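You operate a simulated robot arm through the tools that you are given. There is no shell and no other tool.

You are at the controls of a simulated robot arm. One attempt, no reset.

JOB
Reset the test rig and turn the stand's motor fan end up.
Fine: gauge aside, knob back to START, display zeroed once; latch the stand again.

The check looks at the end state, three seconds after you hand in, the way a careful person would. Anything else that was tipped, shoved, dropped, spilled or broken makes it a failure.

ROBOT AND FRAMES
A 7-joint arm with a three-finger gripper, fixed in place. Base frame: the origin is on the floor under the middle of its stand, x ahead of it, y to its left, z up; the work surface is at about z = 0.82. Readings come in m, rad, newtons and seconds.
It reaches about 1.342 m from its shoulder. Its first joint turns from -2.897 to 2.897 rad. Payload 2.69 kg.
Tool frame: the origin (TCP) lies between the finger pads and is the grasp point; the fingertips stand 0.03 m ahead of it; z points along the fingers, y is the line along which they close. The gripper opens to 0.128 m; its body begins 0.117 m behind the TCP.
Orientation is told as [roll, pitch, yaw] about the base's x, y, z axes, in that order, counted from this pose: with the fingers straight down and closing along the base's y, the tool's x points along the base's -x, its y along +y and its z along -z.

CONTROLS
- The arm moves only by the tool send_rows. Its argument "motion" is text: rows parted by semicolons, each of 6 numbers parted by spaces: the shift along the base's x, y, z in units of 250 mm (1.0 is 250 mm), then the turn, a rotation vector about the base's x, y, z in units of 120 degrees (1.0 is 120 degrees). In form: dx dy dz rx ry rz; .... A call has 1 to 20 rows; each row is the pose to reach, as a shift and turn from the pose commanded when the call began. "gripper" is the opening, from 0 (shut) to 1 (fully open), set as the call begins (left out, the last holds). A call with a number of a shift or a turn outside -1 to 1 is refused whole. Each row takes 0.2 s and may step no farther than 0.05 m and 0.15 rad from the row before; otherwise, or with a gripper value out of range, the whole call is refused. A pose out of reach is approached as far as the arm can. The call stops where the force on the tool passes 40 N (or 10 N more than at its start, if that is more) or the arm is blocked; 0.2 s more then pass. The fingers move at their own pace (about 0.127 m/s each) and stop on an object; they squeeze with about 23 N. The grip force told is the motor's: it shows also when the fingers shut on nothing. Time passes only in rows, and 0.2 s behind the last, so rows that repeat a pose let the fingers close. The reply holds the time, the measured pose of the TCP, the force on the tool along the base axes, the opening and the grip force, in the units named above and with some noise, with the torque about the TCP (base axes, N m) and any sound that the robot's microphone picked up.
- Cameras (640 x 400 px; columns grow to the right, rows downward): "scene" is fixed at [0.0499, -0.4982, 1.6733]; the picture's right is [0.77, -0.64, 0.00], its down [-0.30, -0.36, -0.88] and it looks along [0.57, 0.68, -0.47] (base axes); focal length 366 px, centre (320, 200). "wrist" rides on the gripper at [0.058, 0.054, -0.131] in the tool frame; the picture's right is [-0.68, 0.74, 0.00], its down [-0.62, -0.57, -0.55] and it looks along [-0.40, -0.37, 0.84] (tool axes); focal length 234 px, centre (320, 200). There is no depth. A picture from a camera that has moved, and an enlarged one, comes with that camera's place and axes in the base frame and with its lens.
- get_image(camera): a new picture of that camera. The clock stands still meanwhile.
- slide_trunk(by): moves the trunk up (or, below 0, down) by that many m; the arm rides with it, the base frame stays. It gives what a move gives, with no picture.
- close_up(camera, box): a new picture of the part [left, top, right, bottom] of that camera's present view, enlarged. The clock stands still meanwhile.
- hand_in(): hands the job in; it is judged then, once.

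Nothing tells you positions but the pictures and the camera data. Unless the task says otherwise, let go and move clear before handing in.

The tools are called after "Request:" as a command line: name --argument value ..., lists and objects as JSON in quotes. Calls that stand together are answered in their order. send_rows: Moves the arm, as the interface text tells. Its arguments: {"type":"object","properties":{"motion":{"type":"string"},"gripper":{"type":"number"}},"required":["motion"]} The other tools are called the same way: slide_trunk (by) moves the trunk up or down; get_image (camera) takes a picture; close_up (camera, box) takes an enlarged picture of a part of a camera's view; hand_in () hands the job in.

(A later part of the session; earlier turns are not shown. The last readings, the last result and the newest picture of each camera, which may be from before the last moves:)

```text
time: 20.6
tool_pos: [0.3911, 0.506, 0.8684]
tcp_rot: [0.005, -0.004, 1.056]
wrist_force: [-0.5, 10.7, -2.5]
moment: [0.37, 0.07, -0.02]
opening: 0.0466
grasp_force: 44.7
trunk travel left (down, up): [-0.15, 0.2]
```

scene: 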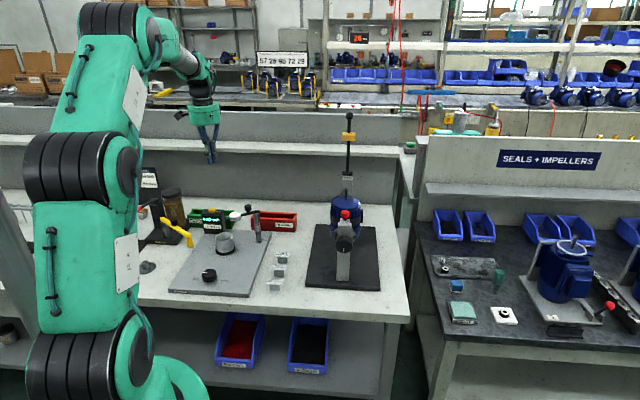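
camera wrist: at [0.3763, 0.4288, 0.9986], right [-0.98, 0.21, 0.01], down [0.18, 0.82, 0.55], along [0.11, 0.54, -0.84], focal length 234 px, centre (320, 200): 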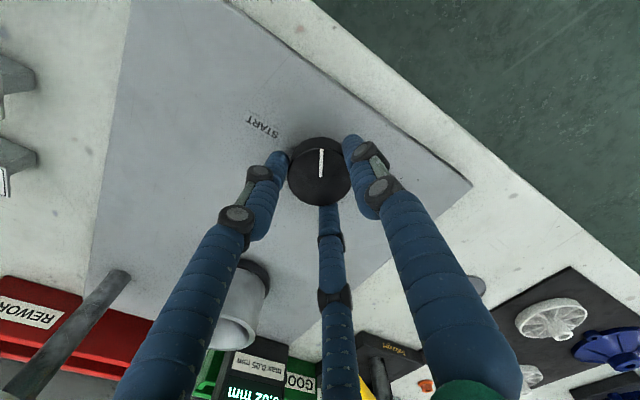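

Request:
send_rows --motion "0 0 0 0 0 0.0618; 0 0 0 0 0 0.1236; 0 0 0 0 0 0.1853; 0 0 0 0 0 0.2471; 0 0 0 0 0 0.3089; 0 0 0 0 0 0.3706; 0 0 0 0 0 0.4324; 0 0 0 0 0 0.4942; 0 0 0 0 0 0.4942" --gripper 0

Request:
close_up --camera "wrist" --box '[220, 80, 420, 240]'

Request:
close_up --camera "scene" --box '[180, 250, 260, 300]'

```text
time: 22.6
tool_pos: [0.3917, 0.5063, 0.8677]
tcp_rot: [0.002, -0.001, 2.092]
wrist_force: [4.5, 4.1, 15.8]
moment: [-0.15, -0.05, -0.25]
opening: 0.0465
grasp_force: 44.9
trunk travel left (down, up): [-0.15, 0.2]
```

```text
2.50 times, centred on (320, 160) of wrist
camera zoom: at [0.3747, 0.4289, 0.9987], right [-0.98, 0.22, 0.0], down [0.19, 0.82, 0.55], along [0.12, 0.54, -0.84], focal length 585 px, centre (320, 300)
```

zoom: 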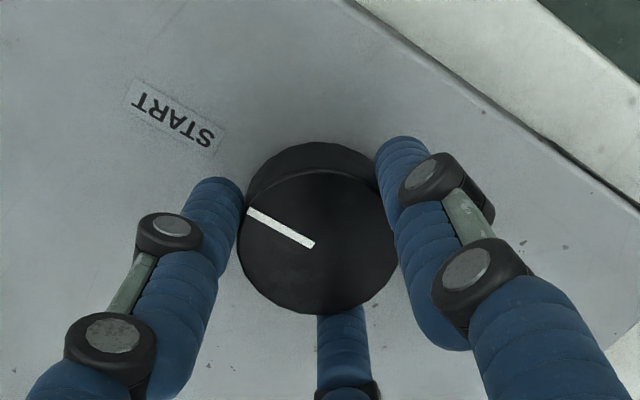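

```text
8.00 times, centred on (220, 275) of scene
camera zoom: at [0.0499, -0.4982, 1.6733], right [0.77, -0.64, 0.0], down [-0.3, -0.36, -0.88], along [0.57, 0.68, -0.47], focal length 2928 px, centre (1120, -400)
```

zoom: 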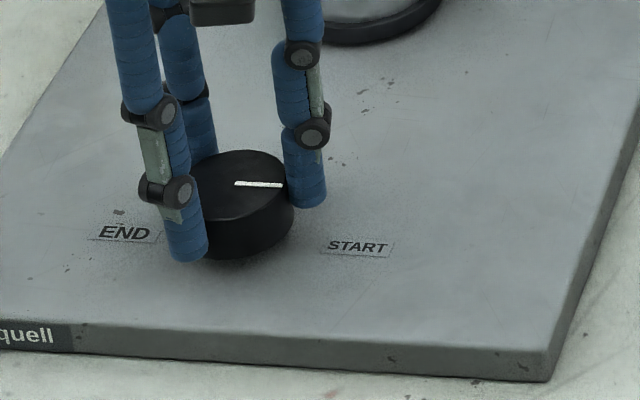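

The pointer is at START and the torque shows it's against its end stop. I'll let go, rise, and check.

Request:
send_rows --motion "0 0 0 0 0 0; 0 0 0 0 0 0; 0 0 0 0 0 0; 0 0 0.15 0 0 0; 0 0 0.3 0 0 0; 0 0 0.45 0 0 0; 0 0 0.6 0 0 0; 0 0 0.8 0 0 0" --gripper 0.75

Request:
close_up --camera "scene" --box '[170, 240, 270, 300]'

Request:
get_image --camera "wrist"

Request:
get_image --camera "scene"

```text
time: 24.4
tool_pos: [0.3905, 0.5063, 1.0691]
tcp_rot: [0.005, 0.0, 2.09]
wrist_force: [-0.3, 0.5, -0.8]
moment: [-0.02, 0.01, -0.02]
opening: 0.0962
grasp_force: 0.2
trunk travel left (down, up): [-0.15, 0.2]
```

```text
6.40 times, centred on (220, 270) of scene
camera zoom: at [0.0499, -0.4982, 1.6733], right [0.77, -0.64, 0.0], down [-0.3, -0.36, -0.88], along [0.57, 0.68, -0.47], focal length 2342 px, centre (960, -248)
```

zoom: 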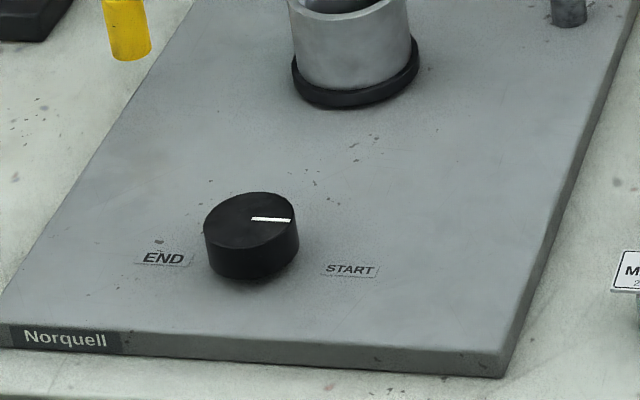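

```text
taken
camera wrist: at [0.3728, 0.4299, 1.1992], right [-0.98, 0.22, 0.01], down [0.19, 0.82, 0.55], along [0.12, 0.53, -0.84], focal length 234 px, centre (320, 200)
```

wrist: 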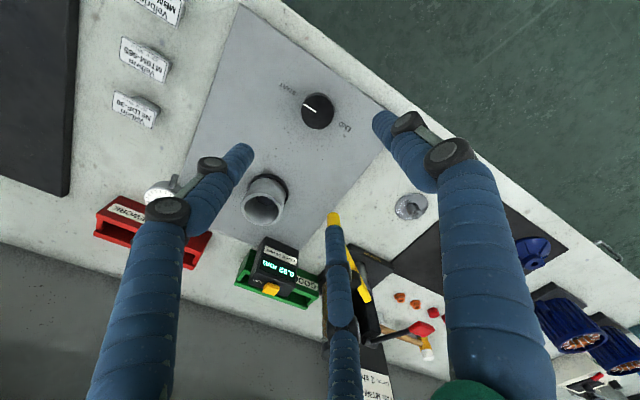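

```text
taken
```

scene: 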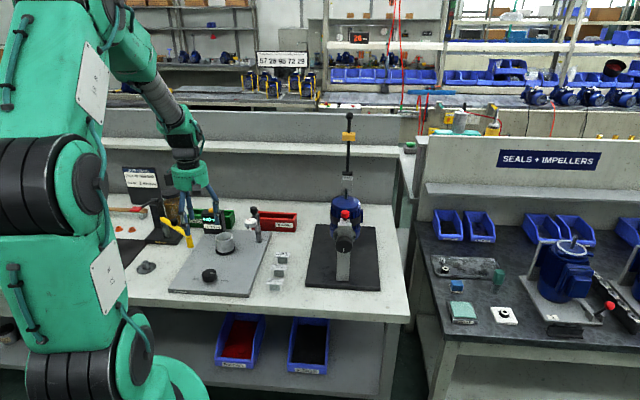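

The knob is at START. Next is the yellow ZERO button on the display, top at about (0.541, 0.778, 0.937); I'll move toward it high up, shutting the fingers and turning the wrist back on the way.

Request:
send_rows --motion "0.04 0.053 0.013 0 0 -0.064; 0.08 0.107 0.027 0 0 -0.128; 0.12 0.16 0.04 0 0 -0.192; 0.16 0.213 0.053 0 0 -0.256; 0.2 0.267 0.067 0 0 -0.32; 0.24 0.32 0.08 0 0 -0.384; 0.28 0.373 0.093 0 0 -0.448; 0.32 0.427 0.107 0 0 -0.512; 0.36 0.48 0.12 0 0 -0.576; 0.4 0.533 0.133 0 0 -0.64; 0.44 0.587 0.147 0 0 -0.704; 0.48 0.64 0.16 0 0 -0.768; 0.52 0.693 0.173 0 0 -0.832; 0.56 0.747 0.187 0 0 -0.896; 0.597 0.8 0.2 0 0 -0.96" --gripper 0

Request:
get_image --camera "wrist"

```text
time: 27.6
tool_pos: [0.5416, 0.7048, 1.1186]
tcp_rot: [0.005, -0.003, 0.079]
wrist_force: [-0.6, 0.0, -0.8]
moment: [0.0, -0.01, -0.01]
opening: 0.0025
grasp_force: 22.8
trunk travel left (down, up): [-0.15, 0.2]
```

```text
taken
camera wrist: at [0.4777, 0.7536, 1.2475], right [0.62, 0.79, 0.0], down [0.66, -0.52, 0.55], along [0.43, -0.33, -0.84], focal length 234 px, centre (320, 200)
```

wrist: 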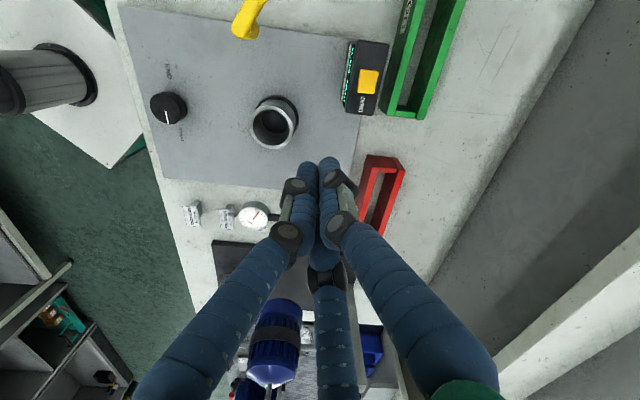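

Request:
send_rows --motion "0 0.146 -0.05 0 0 0; 0 0.291 -0.1 0 0 0; 0 0.291 -0.25 0 0 0; 0 0.291 -0.4 0 0 0; 0 0.291 -0.51 0 0 0" --gripper 0

Request:
get_image --camera "wrist"

Request:
close_up --camera "scene" --box '[180, 180, 260, 240]'

```text
time: 28.9
tool_pos: [0.5417, 0.779, 0.9909]
tcp_rot: [0.006, -0.003, 0.08]
wrist_force: [0.2, 0.9, 0.3]
moment: [-0.03, 0.02, -0.02]
opening: 0.0023
grasp_force: 22.4
trunk travel left (down, up): [-0.15, 0.2]
```

```text
taken
camera wrist: at [0.478, 0.8281, 1.1208], right [0.61, 0.79, 0.0], down [0.66, -0.52, 0.55], along [0.43, -0.33, -0.84], focal length 234 px, centre (320, 200)
```

wrist: 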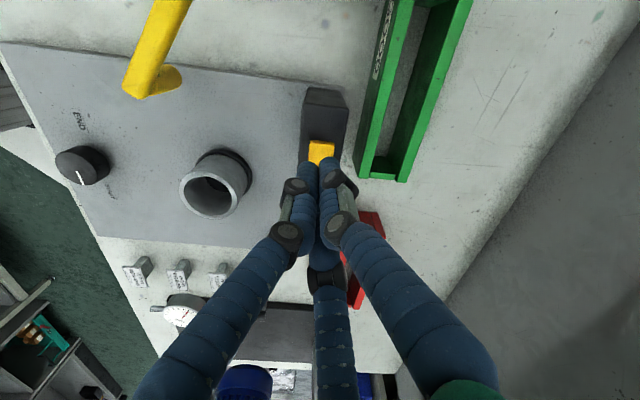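

```text
6.67 times, centred on (220, 210) of scene
camera zoom: at [0.0499, -0.4982, 1.6733], right [0.77, -0.64, 0.0], down [-0.3, -0.36, -0.88], along [0.57, 0.68, -0.47], focal length 2440 px, centre (987, 133)
```

zoom: 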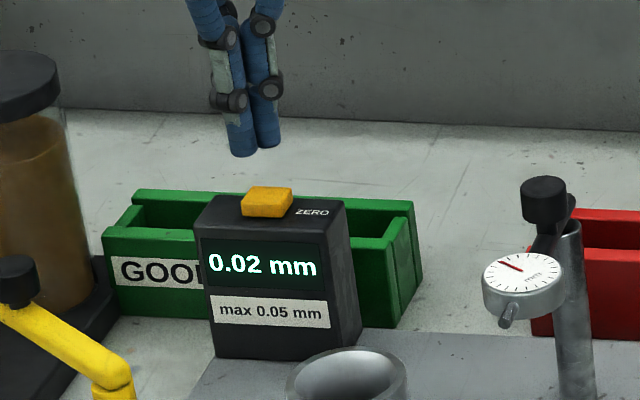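

The fingertips stand about 2–3 cm above the button, lined up with it. I'll come down in small steps and watch the force and the display.

Request:
send_rows --motion "0 0 -0.02 0 0 0; 0 0 -0.04 0 0 0; 0 0 -0.06 0 0 0" --gripper 0

Request:
close_up --camera "scene" --box '[180, 180, 260, 240]'

Request:
close_up --camera "wrist" --box '[260, 80, 380, 220]'

```text
time: 29.6
tool_pos: [0.541, 0.7792, 0.9761]
tcp_rot: [0.006, -0.004, 0.081]
wrist_force: [-0.5, 1.3, -0.2]
moment: [-0.02, -0.04, 0.02]
opening: 0.0024
grasp_force: 23.3
trunk travel left (down, up): [-0.15, 0.2]
```

```text
6.67 times, centred on (220, 210) of scene
camera zoom: at [0.0499, -0.4982, 1.6733], right [0.77, -0.64, 0.0], down [-0.3, -0.36, -0.88], along [0.57, 0.68, -0.47], focal length 2440 px, centre (987, 133)
```

zoom: 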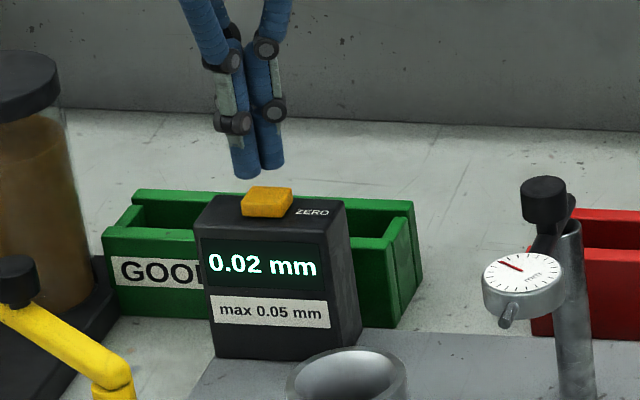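

```text
2.86 times, centred on (320, 150) of wrist
camera zoom: at [0.4776, 0.8271, 1.1062], right [0.61, 0.79, 0.0], down [0.66, -0.52, 0.55], along [0.43, -0.33, -0.84], focal length 669 px, centre (320, 343)
```

zoom: 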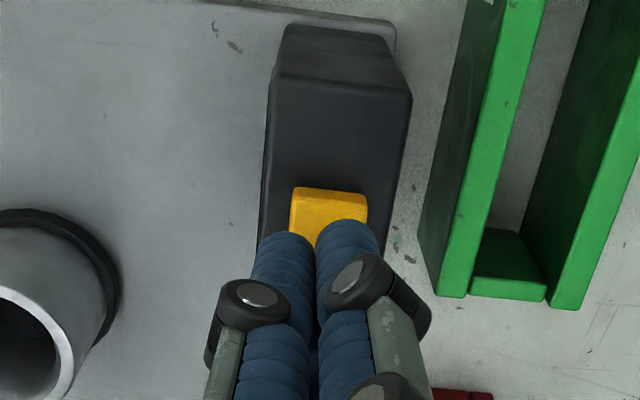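

Request:
send_rows --motion "0 0.012 0 0 0 0; 0 0.012 -0.01 0 0 0; 0 0.012 -0.02 0 0 0" --gripper 0

Request:
close_up --camera "scene" --box '[180, 180, 260, 240]'

```text
time: 30.4
tool_pos: [0.5409, 0.7813, 0.9719]
tcp_rot: [0.006, -0.002, 0.081]
wrist_force: [0.6, -0.4, 0.3]
moment: [0.01, -0.01, -0.01]
opening: 0.0025
grasp_force: 23.0
trunk travel left (down, up): [-0.15, 0.2]
```

```text
6.67 times, centred on (220, 210) of scene
camera zoom: at [0.0499, -0.4982, 1.6733], right [0.77, -0.64, 0.0], down [-0.3, -0.36, -0.88], along [0.57, 0.68, -0.47], focal length 2440 px, centre (987, 133)
```

zoom: 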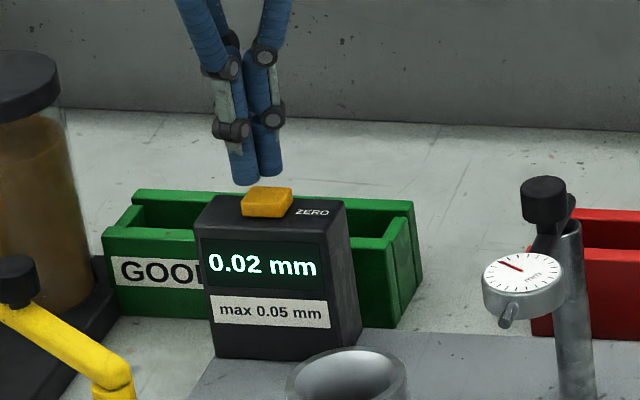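

Request:
send_rows --motion "0.006 0 -0.01 0 0 0; 0.006 0 -0.02 0 0 0" --gripper 0

Request:
close_up --camera "scene" --box '[180, 180, 260, 240]'

```text
time: 31.1
tool_pos: [0.542, 0.7808, 0.9652]
tcp_rot: [0.005, -0.002, 0.082]
wrist_force: [0.3, -0.7, -0.3]
moment: [-0.02, 0.02, 0.0]
opening: 0.0021
grasp_force: 23.3
trunk travel left (down, up): [-0.15, 0.2]
```

```text
6.67 times, centred on (220, 210) of scene
camera zoom: at [0.0499, -0.4982, 1.6733], right [0.77, -0.64, 0.0], down [-0.3, -0.36, -0.88], along [0.57, 0.68, -0.47], focal length 2440 px, centre (987, 133)
```

zoom: 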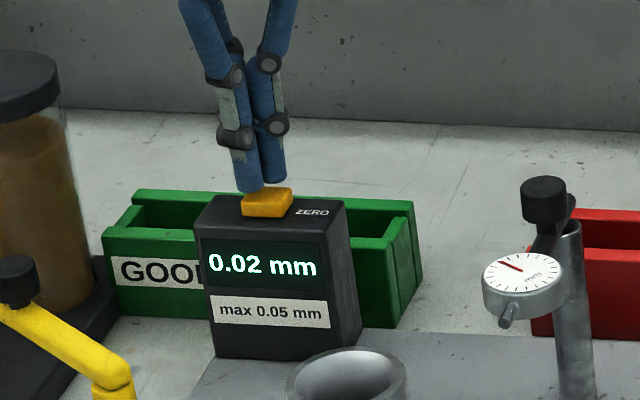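

Request:
send_rows --motion "0.002 0 -0.008 0 0 0; 0.004 0 -0.016 0 0 0" --gripper 0

Request:
close_up --camera "scene" --box '[180, 180, 260, 240]'

```text
time: 31.6
tool_pos: [0.5431, 0.7814, 0.9625]
tcp_rot: [0.004, -0.001, 0.08]
wrist_force: [0.4, -1.2, 0.6]
moment: [0.01, 0.01, 0.02]
opening: 0.002
grasp_force: 22.8
trunk travel left (down, up): [-0.15, 0.2]
```

```text
6.67 times, centred on (220, 210) of scene
camera zoom: at [0.0499, -0.4982, 1.6733], right [0.77, -0.64, 0.0], down [-0.3, -0.36, -0.88], along [0.57, 0.68, -0.47], focal length 2440 px, centre (987, 133)
```

zoom: 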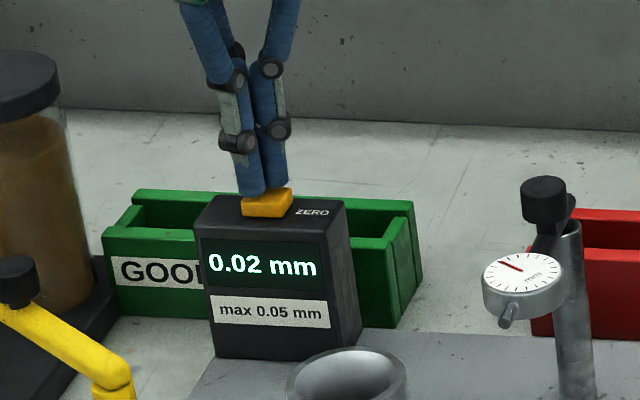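

Request:
send_rows --motion "0 0 -0.006 0 0 0; 0 0 -0.012 0 0 0" --gripper 0

Request:
close_up --camera "scene" --box '[180, 180, 260, 240]'

```text
time: 32.2
tool_pos: [0.543, 0.7815, 0.9591]
tcp_rot: [0.006, -0.002, 0.079]
wrist_force: [0.3, -0.7, 0.5]
moment: [-0.01, 0.0, -0.01]
opening: 0.0024
grasp_force: 23.0
trunk travel left (down, up): [-0.15, 0.2]
```

```text
6.67 times, centred on (220, 210) of scene
camera zoom: at [0.0499, -0.4982, 1.6733], right [0.77, -0.64, 0.0], down [-0.3, -0.36, -0.88], along [0.57, 0.68, -0.47], focal length 2440 px, centre (987, 133)
```

zoom: 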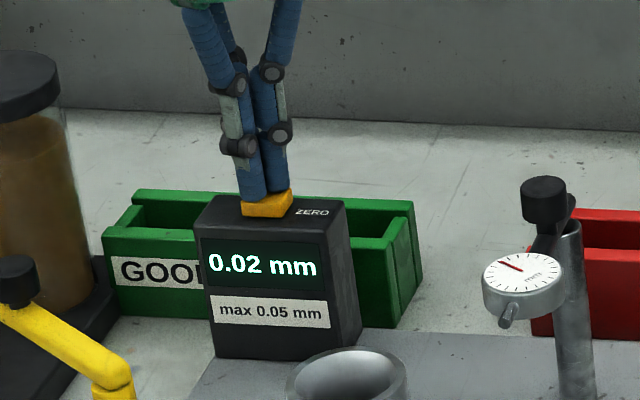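

Request:
send_rows --motion "0 0 -0.006 0 0 0; 0 0 -0.01 0 0 0" --gripper 0

Request:
close_up --camera "scene" --box '[180, 180, 260, 240]'

```text
time: 32.9
tool_pos: [0.5436, 0.7814, 0.9558]
tcp_rot: [0.006, -0.002, 0.082]
wrist_force: [-0.3, -0.2, 0.8]
moment: [-0.04, 0.03, -0.03]
opening: 0.0022
grasp_force: 23.3
trunk travel left (down, up): [-0.15, 0.2]
```

```text
6.67 times, centred on (220, 210) of scene
camera zoom: at [0.0499, -0.4982, 1.6733], right [0.77, -0.64, 0.0], down [-0.3, -0.36, -0.88], along [0.57, 0.68, -0.47], focal length 2440 px, centre (987, 133)
```

zoom: 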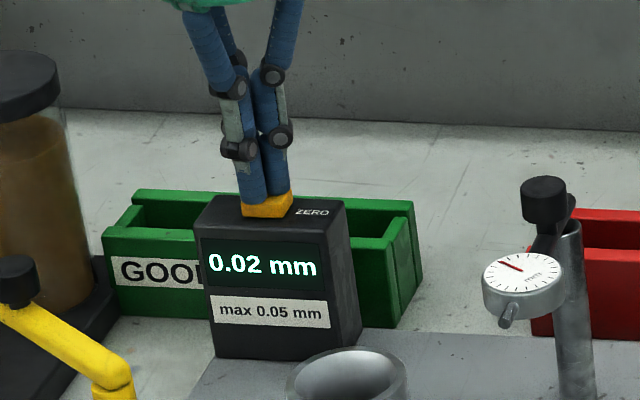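

Request:
send_rows --motion "0 0 -0.005 0 0 0; 0 0 -0.01 0 0 0" --gripper 0

Request:
close_up --camera "scene" --box '[180, 180, 260, 240]'

Request:
close_up --camera "wrist" --box '[260, 80, 380, 220]'

```text
time: 33.5
tool_pos: [0.5439, 0.7823, 0.9542]
tcp_rot: [0.005, -0.002, 0.08]
wrist_force: [-0.9, 0.2, 1.8]
moment: [0.01, -0.01, 0.0]
opening: 0.0024
grasp_force: 23.4
trunk travel left (down, up): [-0.15, 0.2]
```

```text
6.67 times, centred on (220, 210) of scene
camera zoom: at [0.0499, -0.4982, 1.6733], right [0.77, -0.64, 0.0], down [-0.3, -0.36, -0.88], along [0.57, 0.68, -0.47], focal length 2440 px, centre (987, 133)
```

zoom: 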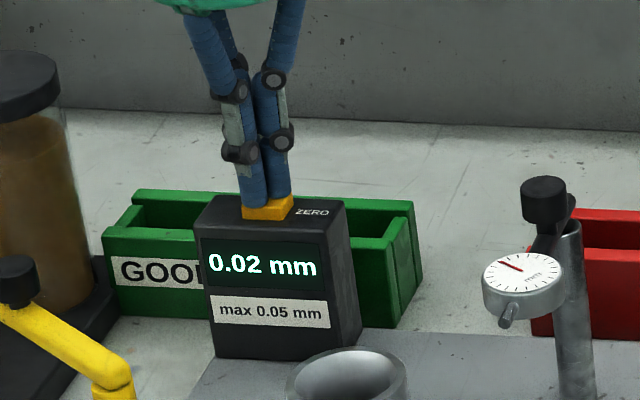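

```text
2.86 times, centred on (320, 150) of wrist
camera zoom: at [0.4803, 0.83, 1.084], right [0.61, 0.79, 0.01], down [0.66, -0.52, 0.55], along [0.43, -0.33, -0.84], focal length 669 px, centre (320, 343)
```

zoom: 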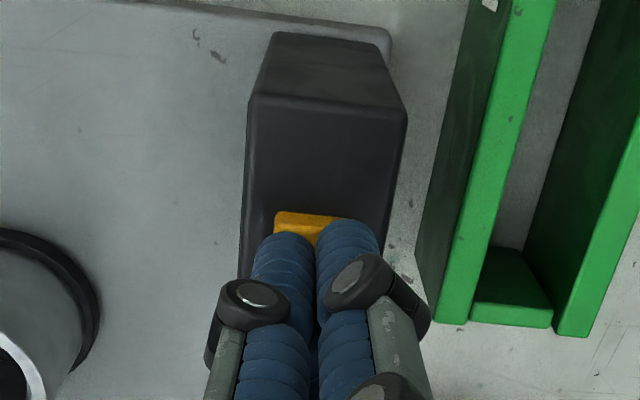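

Contact with the button begins (1.8 N). I'll press on in small steps.

Request:
send_rows --motion "0 0 -0.004 0 0 0; 0 0 -0.008 0 0 0" --gripper 0

Request:
close_up --camera "scene" --box '[180, 180, 260, 240]'

```text
time: 34.0
tool_pos: [0.5429, 0.781, 0.9525]
tcp_rot: [0.005, -0.003, 0.08]
wrist_force: [0.6, 0.2, 2.6]
moment: [-0.03, -0.05, -0.01]
opening: 0.0021
grasp_force: 22.5
trunk travel left (down, up): [-0.15, 0.2]
heard: click
```

```text
6.67 times, centred on (220, 210) of scene
camera zoom: at [0.0499, -0.4982, 1.6733], right [0.77, -0.64, 0.0], down [-0.3, -0.36, -0.88], along [0.57, 0.68, -0.47], focal length 2440 px, centre (987, 133)
```

zoom: 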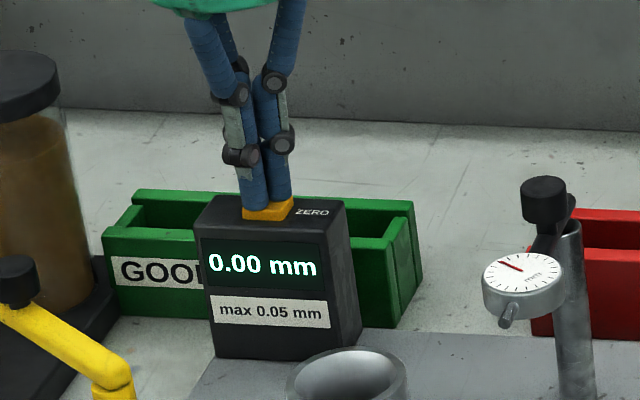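

A click, and the display reads 0.00 mm. I'll lift straight off.

Request:
send_rows --motion "0 0 0.1 0 0 0; 0 0 0.28 0 0 0; 0 0 0.46 0 0 0; 0 0 0.64 0 0 0; 0 0 0.82 0 0 0; 0 0 0.98 0 0 0" --gripper 0

Request:
close_up --camera "scene" --box '[160, 180, 300, 300]'

Request:
get_image --camera "wrist"

```text
time: 35.5
tool_pos: [0.5423, 0.7793, 1.1981]
tcp_rot: [0.005, -0.002, 0.08]
wrist_force: [0.8, 0.4, -0.7]
moment: [0.01, 0.02, -0.02]
opening: 0.002
grasp_force: 30.7
trunk travel left (down, up): [-0.15, 0.2]
```

```text
3.33 times, centred on (230, 240) of scene
camera zoom: at [0.0499, -0.4982, 1.6733], right [0.77, -0.64, 0.0], down [-0.3, -0.36, -0.88], along [0.57, 0.68, -0.47], focal length 1220 px, centre (620, 67)
```

zoom: 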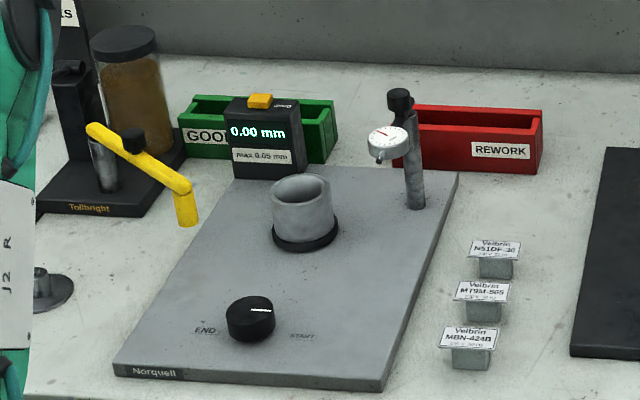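

```text
taken
camera wrist: at [0.4786, 0.8299, 1.327], right [0.61, 0.79, 0.01], down [0.66, -0.52, 0.55], along [0.43, -0.33, -0.84], focal length 234 px, centre (320, 200)
```

wrist: 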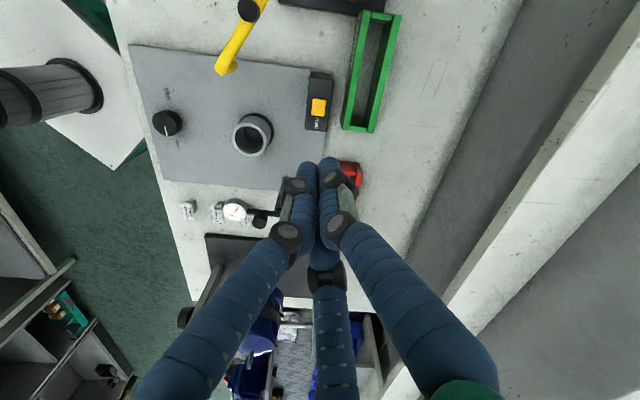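

The rig is done: gauge aside, knob at START, display 0.00. Now I'll move over toward the motor stand with the fingers open to view it from its left side.

Request:
send_rows --motion "0.064 -0.16 0.04 0 0 0; 0.128 -0.32 0.08 0 0 0; 0.192 -0.48 0.12 0 0 0; 0.256 -0.64 0.16 0 0 0; 0.32 -0.8 0.2 0 0 0" --gripper 1

Request:
send_rows --motion "0.06 -0.16 0 0 0 0; 0.12 -0.32 0 0 0 0; 0.18 -0.48 0 0 0 0; 0.24 -0.6 0 0 0 0" --gripper 1

Request:
get_image --camera "wrist"

Request:
get_image --camera "scene"

```text
time: 36.6
tool_pos: [0.6223, 0.5803, 1.2469]
tcp_rot: [0.006, -0.001, 0.08]
wrist_force: [0.7, -0.3, -0.1]
moment: [0.04, -0.01, 0.01]
opening: 0.128
grasp_force: 0.2
trunk travel left (down, up): [-0.15, 0.2]
```

```text
time: 37.6
tool_pos: [0.6843, 0.4303, 1.2507]
tcp_rot: [0.007, 0.0, 0.081]
wrist_force: [0.4, 1.6, 0.6]
moment: [-0.01, -0.04, 0.01]
opening: 0.1281
grasp_force: 0.1
trunk travel left (down, up): [-0.15, 0.2]
```

```text
taken
camera wrist: at [0.6198, 0.4795, 1.3798], right [0.61, 0.79, 0.01], down [0.66, -0.52, 0.55], along [0.43, -0.33, -0.84], focal length 234 px, centre (320, 200)
```

wrist: 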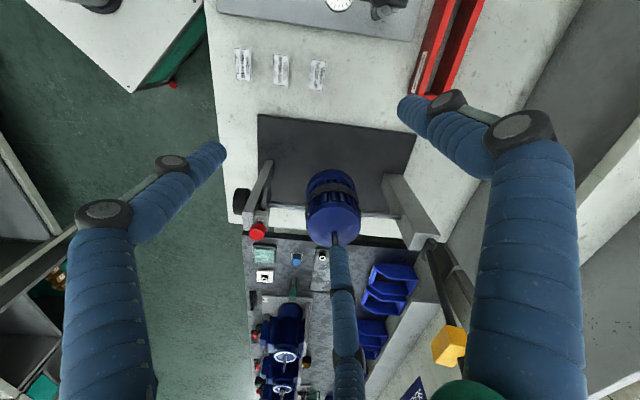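

```text
taken
```

scene: 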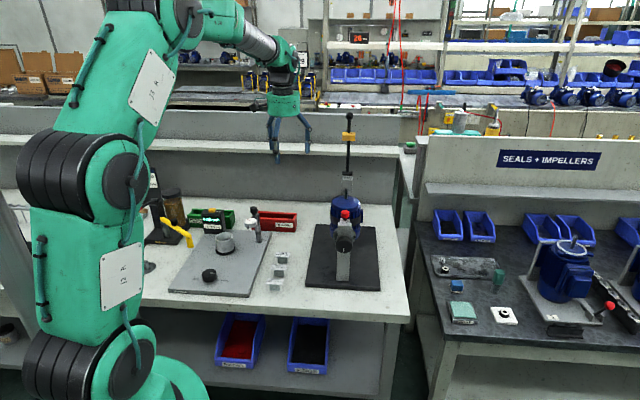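

Request:
close_up --camera "wrist" --box '[220, 150, 300, 260]'

Request:
close_up --camera "wrist" --box '[240, 110, 460, 260]'

Request:
close_up --camera "scene" --box '[320, 185, 380, 285]'

```text
3.64 times, centred on (260, 205) of wrist
camera zoom: at [0.6198, 0.4795, 1.3798], right [0.61, 0.79, 0.01], down [0.66, -0.52, 0.55], along [0.43, -0.33, -0.84], focal length 852 px, centre (538, 182)
```

zoom: 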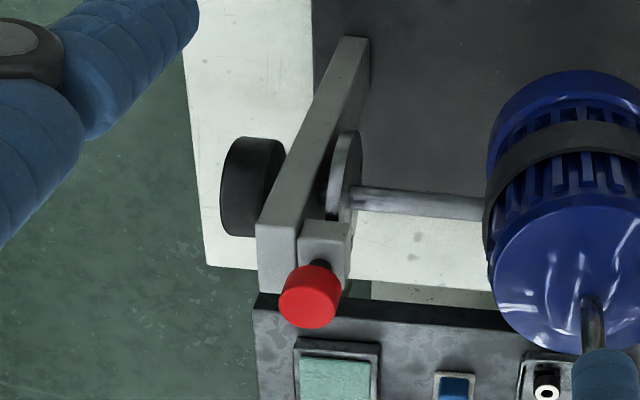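

```text
2.67 times, centred on (350, 185) of wrist
camera zoom: at [0.6198, 0.4795, 1.3798], right [0.61, 0.79, 0.01], down [0.66, -0.52, 0.55], along [0.43, -0.33, -0.84], focal length 624 px, centre (240, 240)
```

zoom: 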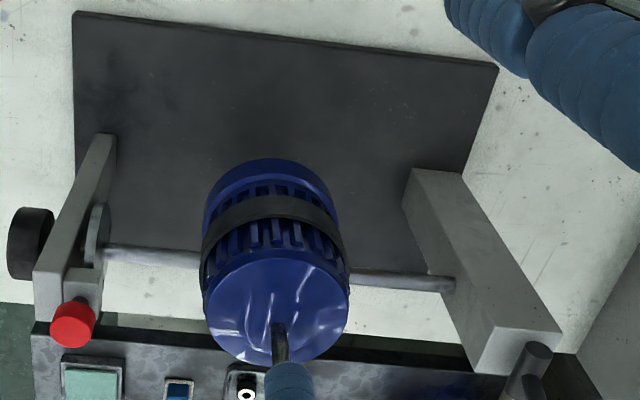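

```text
4.00 times, centred on (350, 235) of scene
camera zoom: at [0.0499, -0.4982, 1.6733], right [0.77, -0.64, 0.0], down [-0.3, -0.36, -0.88], along [0.57, 0.68, -0.47], focal length 1464 px, centre (200, 60)
```

zoom: 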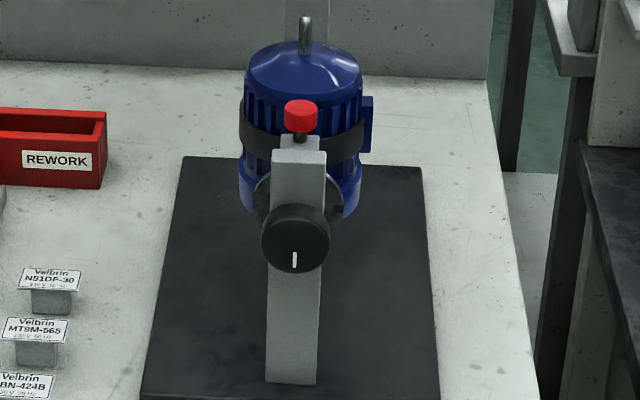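

I can see it clearly now: a pull-pin with a red cap at about (0.763, 0.231, 1.075) drops into an index disc behind the front post, and the black knob on the front of the post turns the motor. I'll move above the red cap.

Request:
send_rows --motion "0.053 -0.134 -0.03 0 0 -0.007; 0.106 -0.268 -0.06 -0.001 0 -0.014; 0.159 -0.402 -0.09 -0.001 0 -0.021; 0.212 -0.536 -0.12 -0.002 0 -0.028; 0.265 -0.67 -0.15 -0.002 0 -0.035; 0.318 -0.804 -0.18 -0.003 0 -0.038; 0.318 -0.804 -0.28 -0.003 0 -0.038" --gripper 0.6

Request:
get_image --camera "wrist"

Request:
close_up --camera "scene" --box '[300, 130, 400, 280]'

```text
time: 39.2
tool_pos: [0.7621, 0.2282, 1.1758]
tcp_rot: [0.0, -0.002, 0.002]
wrist_force: [-0.4, -0.2, -0.2]
moment: [0.07, 0.02, -0.03]
opening: 0.0769
grasp_force: 0.0
trunk travel left (down, up): [-0.15, 0.2]
```

```text
taken
camera wrist: at [0.703, 0.2836, 1.3062], right [0.68, 0.74, 0.0], down [0.62, -0.56, 0.55], along [0.41, -0.37, -0.83], focal length 234 px, centre (320, 200)
```

wrist: 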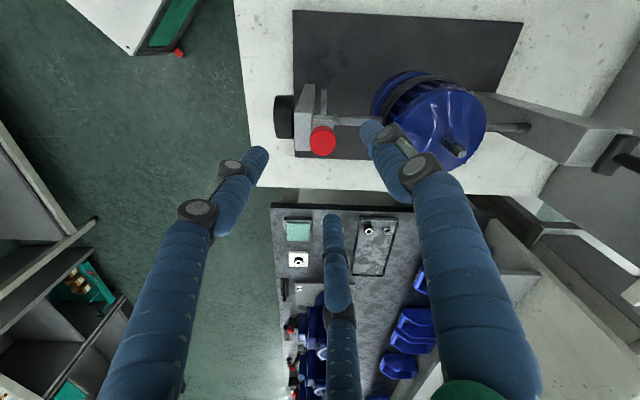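

```text
2.67 times, centred on (350, 205) of scene
camera zoom: at [0.0499, -0.4982, 1.6733], right [0.77, -0.64, 0.0], down [-0.3, -0.36, -0.88], along [0.57, 0.68, -0.47], focal length 976 px, centre (240, 187)
```

zoom: 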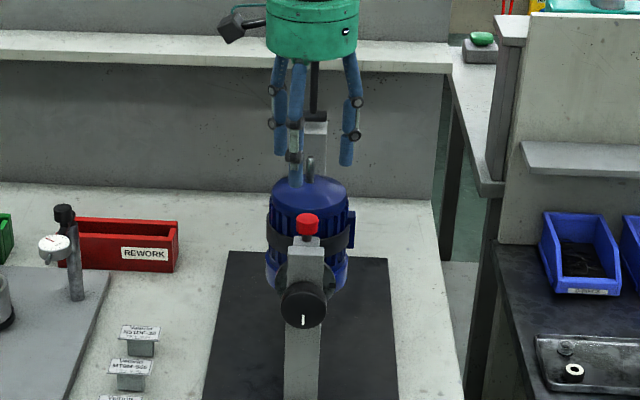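

Request:
send_rows --motion "0 0 -0.1 0 0 0; 0 0 -0.2 0 0 0; 0 0 -0.3 0 0 0; 0 0 -0.34 0 0 0" --gripper 0.42

Request:
get_image --camera "wrist"

Request:
close_up --camera "scene" --box '[315, 170, 375, 270]'

```text
time: 40.2
tool_pos: [0.7639, 0.2311, 1.0907]
tcp_rot: [-0.001, -0.003, 0.001]
wrist_force: [-0.6, 0.1, -0.6]
moment: [-0.02, 0.02, -0.03]
opening: 0.0538
grasp_force: 0.0
trunk travel left (down, up): [-0.15, 0.2]
```

```text
taken
camera wrist: at [0.7041, 0.2848, 1.2213], right [0.68, 0.74, 0.0], down [0.62, -0.56, 0.55], along [0.41, -0.37, -0.83], focal length 234 px, centre (320, 200)
```

wrist: 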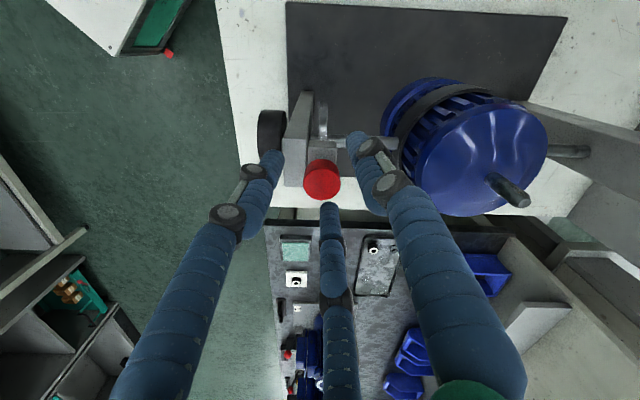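

```text
4.00 times, centred on (345, 220) of scene
camera zoom: at [0.0499, -0.4982, 1.6733], right [0.77, -0.64, 0.0], down [-0.3, -0.36, -0.88], along [0.57, 0.68, -0.47], focal length 1464 px, centre (220, 120)
```

zoom: 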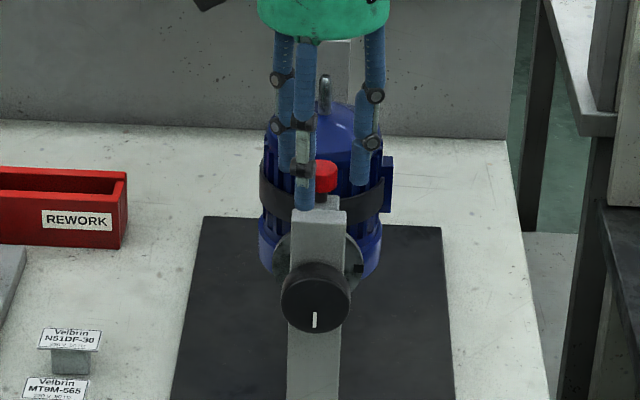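

The fingertips surround the red cap at the right height and centred within a couple of millimetres. I'll close on it.

Request:
send_rows --motion "0 0 0 0 0 0; 0 0 0 0 0 0; 0 0 0 0 0 0" --gripper 0

Request:
get_image --camera "wrist"

Request:
close_up --camera "scene" --box '[315, 170, 375, 270]'

```text
time: 41.0
tool_pos: [0.7664, 0.2286, 1.0926]
tcp_rot: [-0.001, -0.004, 0.002]
wrist_force: [23.4, -13.2, -1.3]
moment: [-0.23, -0.87, -0.1]
opening: 0.0265
grasp_force: 45.1
trunk travel left (down, up): [-0.15, 0.2]
```

```text
taken
camera wrist: at [0.706, 0.2836, 1.2219], right [0.68, 0.74, 0.0], down [0.61, -0.56, 0.55], along [0.41, -0.37, -0.83], focal length 234 px, centre (320, 200)
```

wrist: 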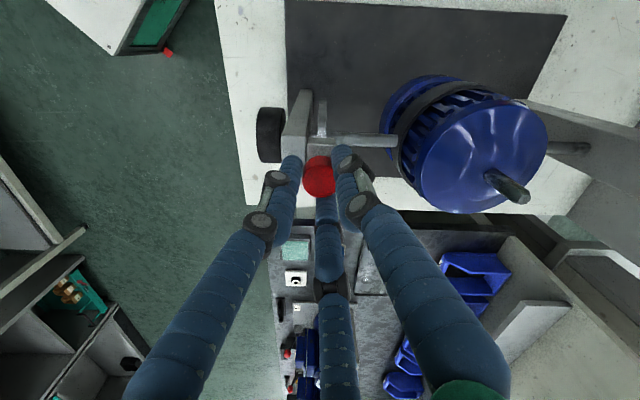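

```text
4.00 times, centred on (345, 220) of scene
camera zoom: at [0.0499, -0.4982, 1.6733], right [0.77, -0.64, 0.0], down [-0.3, -0.36, -0.88], along [0.57, 0.68, -0.47], focal length 1464 px, centre (220, 120)
```

zoom: 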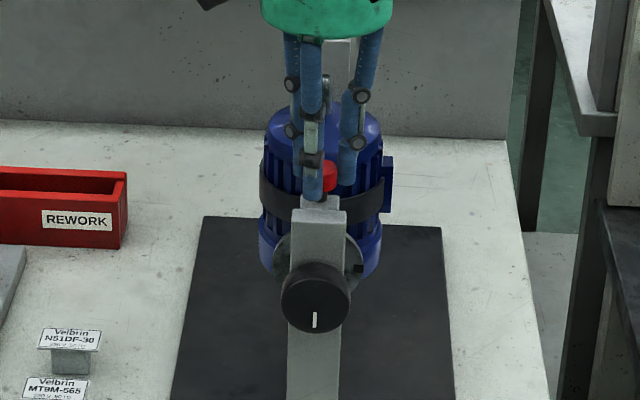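

The cap is held (opening 0.0265). I'll centre on it to relieve the side force, then pull gently upward.

Request:
send_rows --motion "0.01 -0.006 0 0 0 0; 0.018 -0.011 0 0 0 0" --gripper 0

Request:
send_rows --motion "0 0 0.012 0 0 0; 0 0 0.024 0 0 0" --gripper 0

Request:
close_up --camera "scene" --box '[315, 170, 375, 270]'

```text
time: 41.6
tool_pos: [0.7647, 0.2291, 1.0935]
tcp_rot: [-0.001, 0.003, 0.004]
wrist_force: [-5.8, 11.4, 0.4]
moment: [0.5, 0.36, 0.2]
opening: 0.0259
grasp_force: 45.4
trunk travel left (down, up): [-0.15, 0.2]
```

```text
time: 42.2
tool_pos: [0.7666, 0.2287, 1.098]
tcp_rot: [-0.002, 0.001, 0.002]
wrist_force: [-16.0, 22.9, -0.8]
moment: [0.62, 1.13, 0.26]
opening: 0.026
grasp_force: 45.1
trunk travel left (down, up): [-0.15, 0.2]
```

```text
4.00 times, centred on (345, 220) of scene
camera zoom: at [0.0499, -0.4982, 1.6733], right [0.77, -0.64, 0.0], down [-0.3, -0.36, -0.88], along [0.57, 0.68, -0.47], focal length 1464 px, centre (220, 120)
```

zoom: 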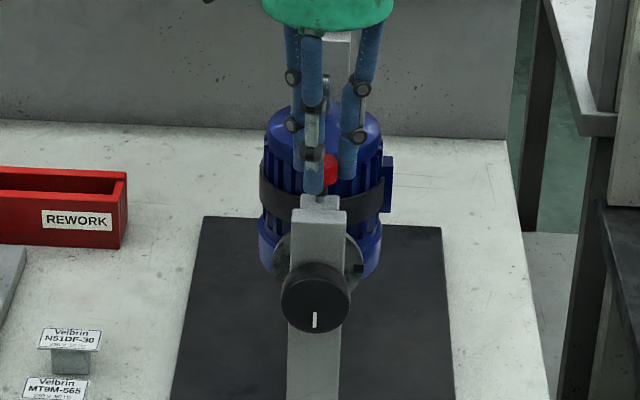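

The cap comes up with almost no vertical force. I'll correct sideways and keep lifting slowly.

Request:
send_rows --motion "-0.006 0.008 0 0 0 0; -0.006 0.008 0.01 0 0 0; -0.006 0.008 0.02 0 0 0" --gripper 0

Request:
close_up --camera "scene" --box '[315, 170, 375, 270]'

Request:
close_up --camera "wrist" --box '[240, 80, 400, 220]'

```text
time: 43.0
tool_pos: [0.7661, 0.2291, 1.1047]
tcp_rot: [-0.001, -0.003, 0.001]
wrist_force: [-8.3, 7.5, 1.0]
moment: [-0.01, 0.32, 0.19]
opening: 0.026
grasp_force: 44.8
trunk travel left (down, up): [-0.15, 0.2]
```

```text
4.00 times, centred on (345, 220) of scene
camera zoom: at [0.0499, -0.4982, 1.6733], right [0.77, -0.64, 0.0], down [-0.3, -0.36, -0.88], along [0.57, 0.68, -0.47], focal length 1464 px, centre (220, 120)
```

zoom: 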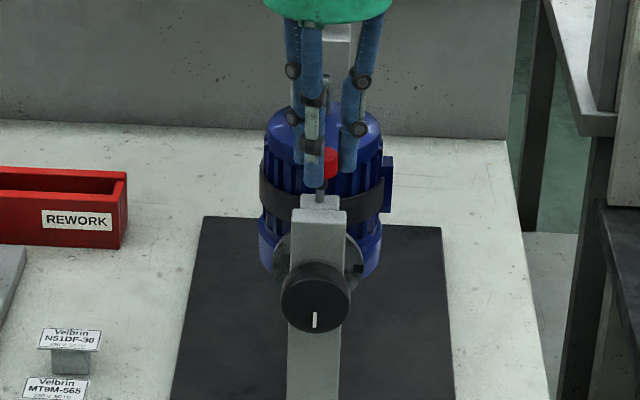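

```text
2.86 times, centred on (320, 150) of wrist
camera zoom: at [0.7066, 0.2839, 1.2337], right [0.68, 0.74, 0.0], down [0.61, -0.56, 0.55], along [0.41, -0.37, -0.83], focal length 669 px, centre (320, 343)
```

zoom: 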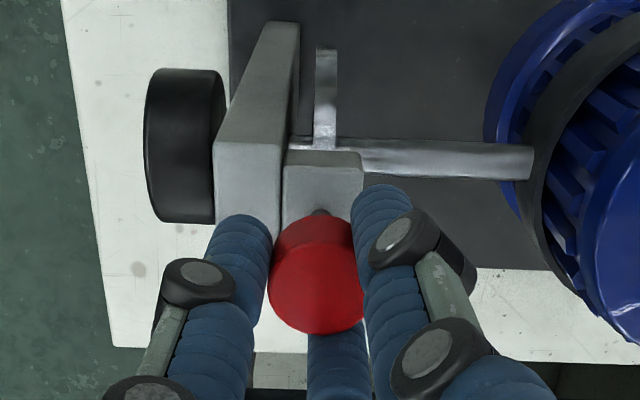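

Request:
send_rows --motion "-0.002 0.002 0.01 0 0 0; -0.003 0.003 0.02 0 0 0; -0.003 0.003 0.028 0 0 0" --gripper 0

Request:
close_up --camera "scene" --box '[315, 170, 375, 270]'

```text
time: 43.9
tool_pos: [0.7661, 0.2298, 1.1078]
tcp_rot: [-0.001, 0.0, 0.001]
wrist_force: [10.2, -6.2, -20.4]
moment: [-0.07, -0.89, 0.12]
opening: 0.0258
grasp_force: 44.7
trunk travel left (down, up): [-0.15, 0.2]
```

```text
4.00 times, centred on (345, 220) of scene
camera zoom: at [0.0499, -0.4982, 1.6733], right [0.77, -0.64, 0.0], down [-0.3, -0.36, -0.88], along [0.57, 0.68, -0.47], focal length 1464 px, centre (220, 120)
```

zoom: 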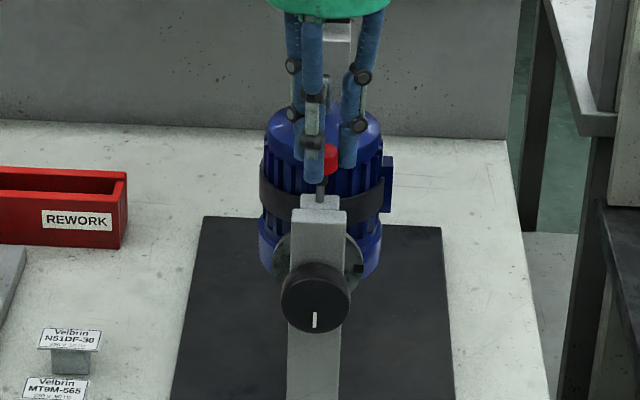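

The pin is at the top of its travel (about 15 mm). I'll ease off slightly, open the fingers, and see whether it stays up.

Request:
send_rows --motion "0 0 -0.006 0 0 0; 0 0 -0.006 0 0 0" --gripper 0

Request:
send_rows --motion "0 0 0 0 0 0; 0 0 0 0 0 0" --gripper 0.45

Request:
close_up --camera "scene" --box '[315, 170, 375, 270]'

Request:
close_up --camera "wrist" --box '[240, 80, 400, 220]'

```text
time: 44.5
tool_pos: [0.7666, 0.2299, 1.1085]
tcp_rot: [-0.001, 0.001, 0.0]
wrist_force: [12.1, -9.3, -18.1]
moment: [-0.42, -0.4, 0.11]
opening: 0.026
grasp_force: 45.4
trunk travel left (down, up): [-0.15, 0.2]
```

```text
time: 45.0
tool_pos: [0.7654, 0.2307, 1.1098]
tcp_rot: [-0.001, -0.002, 0.002]
wrist_force: [0.5, 0.0, -0.2]
moment: [-0.04, 0.02, 0.01]
opening: 0.0575
grasp_force: 0.0
trunk travel left (down, up): [-0.15, 0.2]
```

```text
4.00 times, centred on (345, 220) of scene
camera zoom: at [0.0499, -0.4982, 1.6733], right [0.77, -0.64, 0.0], down [-0.3, -0.36, -0.88], along [0.57, 0.68, -0.47], focal length 1464 px, centre (220, 120)
```

zoom: 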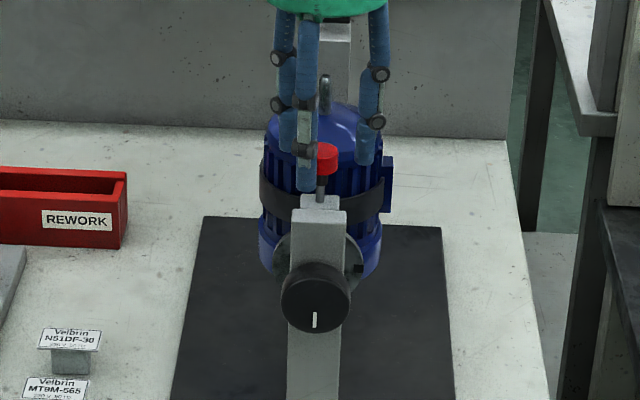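

```text
2.86 times, centred on (320, 150) of wrist
camera zoom: at [0.7058, 0.2846, 1.2391], right [0.68, 0.74, 0.0], down [0.62, -0.56, 0.55], along [0.41, -0.37, -0.84], focal length 669 px, centre (320, 343)
```

zoom: 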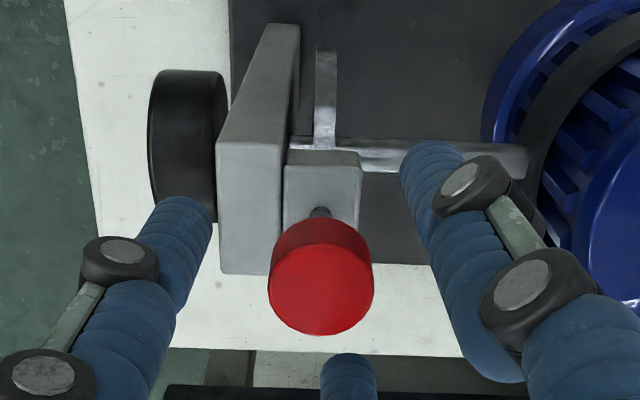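

The pin stays up by itself, so the motor is free to turn. I'll rise clear of the cap, back off toward the front of the stand and turn the wrist so the camera will be on top when the tool is level.

Request:
send_rows --motion "0 0 0.12 0 0 0; 0 0 0.28 0 0 0; 0 0 0.44 0 0 0; 0 0 0.56 0 0 0" --gripper 0.45

Request:
send_rows --motion "-0.05 -0.05 0 0 0 -0.0625; -0.1 -0.1 0 0 0 -0.125; -0.15 -0.15 0 0 0 -0.1875; -0.2 -0.2 0 0 0 -0.25; -0.25 -0.25 0 0 0 -0.3125; -0.3 -0.3 0 0 0 -0.375; -0.35 -0.35 0 0 0 -0.4375; -0.4 -0.4 0 0 0 -0.5; -0.45 -0.45 0 0 0 -0.5625; -0.5 -0.5 0 0 0 -0.625; -0.54 -0.54 0 0 0 -0.6875; -0.58 -0.58 0 0 0 -0.75" --gripper 0.6

Request:
get_image --camera "wrist"

Request:
get_image --camera "scene"

```text
time: 46.0
tool_pos: [0.7648, 0.2306, 1.2507]
tcp_rot: [-0.003, -0.001, 0.002]
wrist_force: [0.0, -0.4, 0.9]
moment: [0.01, 0.01, 0.02]
opening: 0.0576
grasp_force: 0.2
trunk travel left (down, up): [-0.15, 0.2]
```

```text
time: 48.6
tool_pos: [0.6206, 0.0857, 1.2495]
tcp_rot: [-0.002, -0.003, -1.57]
wrist_force: [-0.3, -0.4, -0.2]
moment: [-0.03, -0.01, 0.03]
opening: 0.0766
grasp_force: 0.0
trunk travel left (down, up): [-0.15, 0.2]
```

```text
taken
camera wrist: at [0.6732, 0.1442, 1.3793], right [0.74, -0.68, 0.0], down [-0.56, -0.61, 0.55], along [-0.37, -0.41, -0.83], focal length 234 px, centre (320, 200)
```

wrist: 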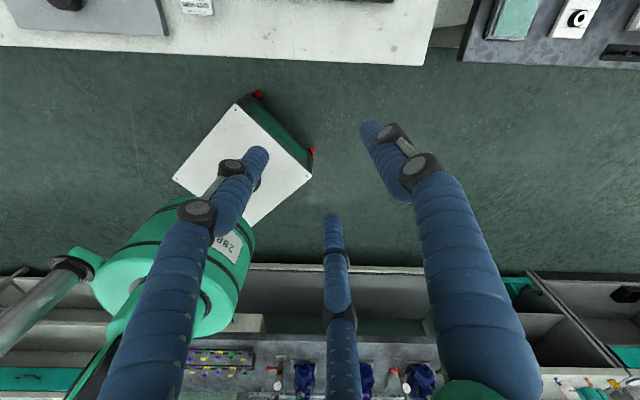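

```text
taken
```

scene: 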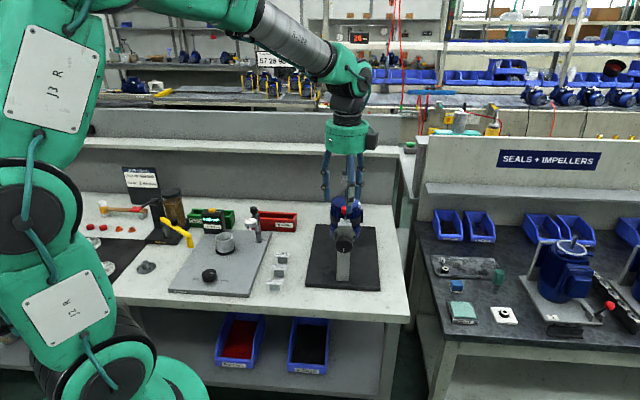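

Now I'll tilt the tool up toward level, half way first, watching how the arm copes.

Request:
send_rows --motion "0 0 0 0.0482 -0.0482 0; 0 0 0 0.0964 -0.0964 0; 0 0 0 0.1446 -0.1446 0; 0 0 0 0.1928 -0.1928 0; 0 0 0 0.241 -0.241 0; 0 0 0 0.2892 -0.2892 0" --gripper 0.6

Request:
get_image --camera "scene"

Request:
get_image --camera "wrist"

```text
time: 50.0
tool_pos: [0.6193, 0.085, 1.2478]
tcp_rot: [0.685, 0.56, -1.364]
wrist_force: [-0.4, 0.1, 0.1]
moment: [0.04, -0.02, -0.02]
opening: 0.0766
grasp_force: 0.1
trunk travel left (down, up): [-0.15, 0.2]
```

```text
taken
```

scene: 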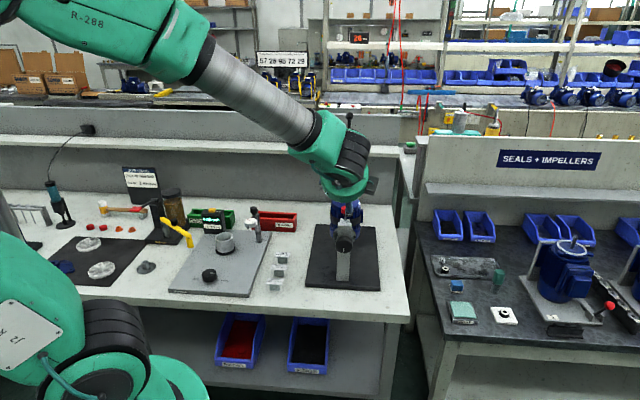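

```text
taken
camera wrist: at [0.5833, 0.0554, 1.3933], right [0.73, -0.69, 0.03], down [-0.65, -0.71, -0.27], along [0.21, 0.17, -0.96], focal length 234 px, centre (320, 200)
```

wrist: 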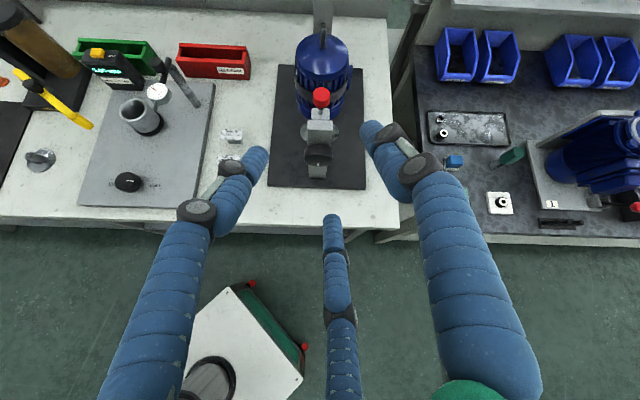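

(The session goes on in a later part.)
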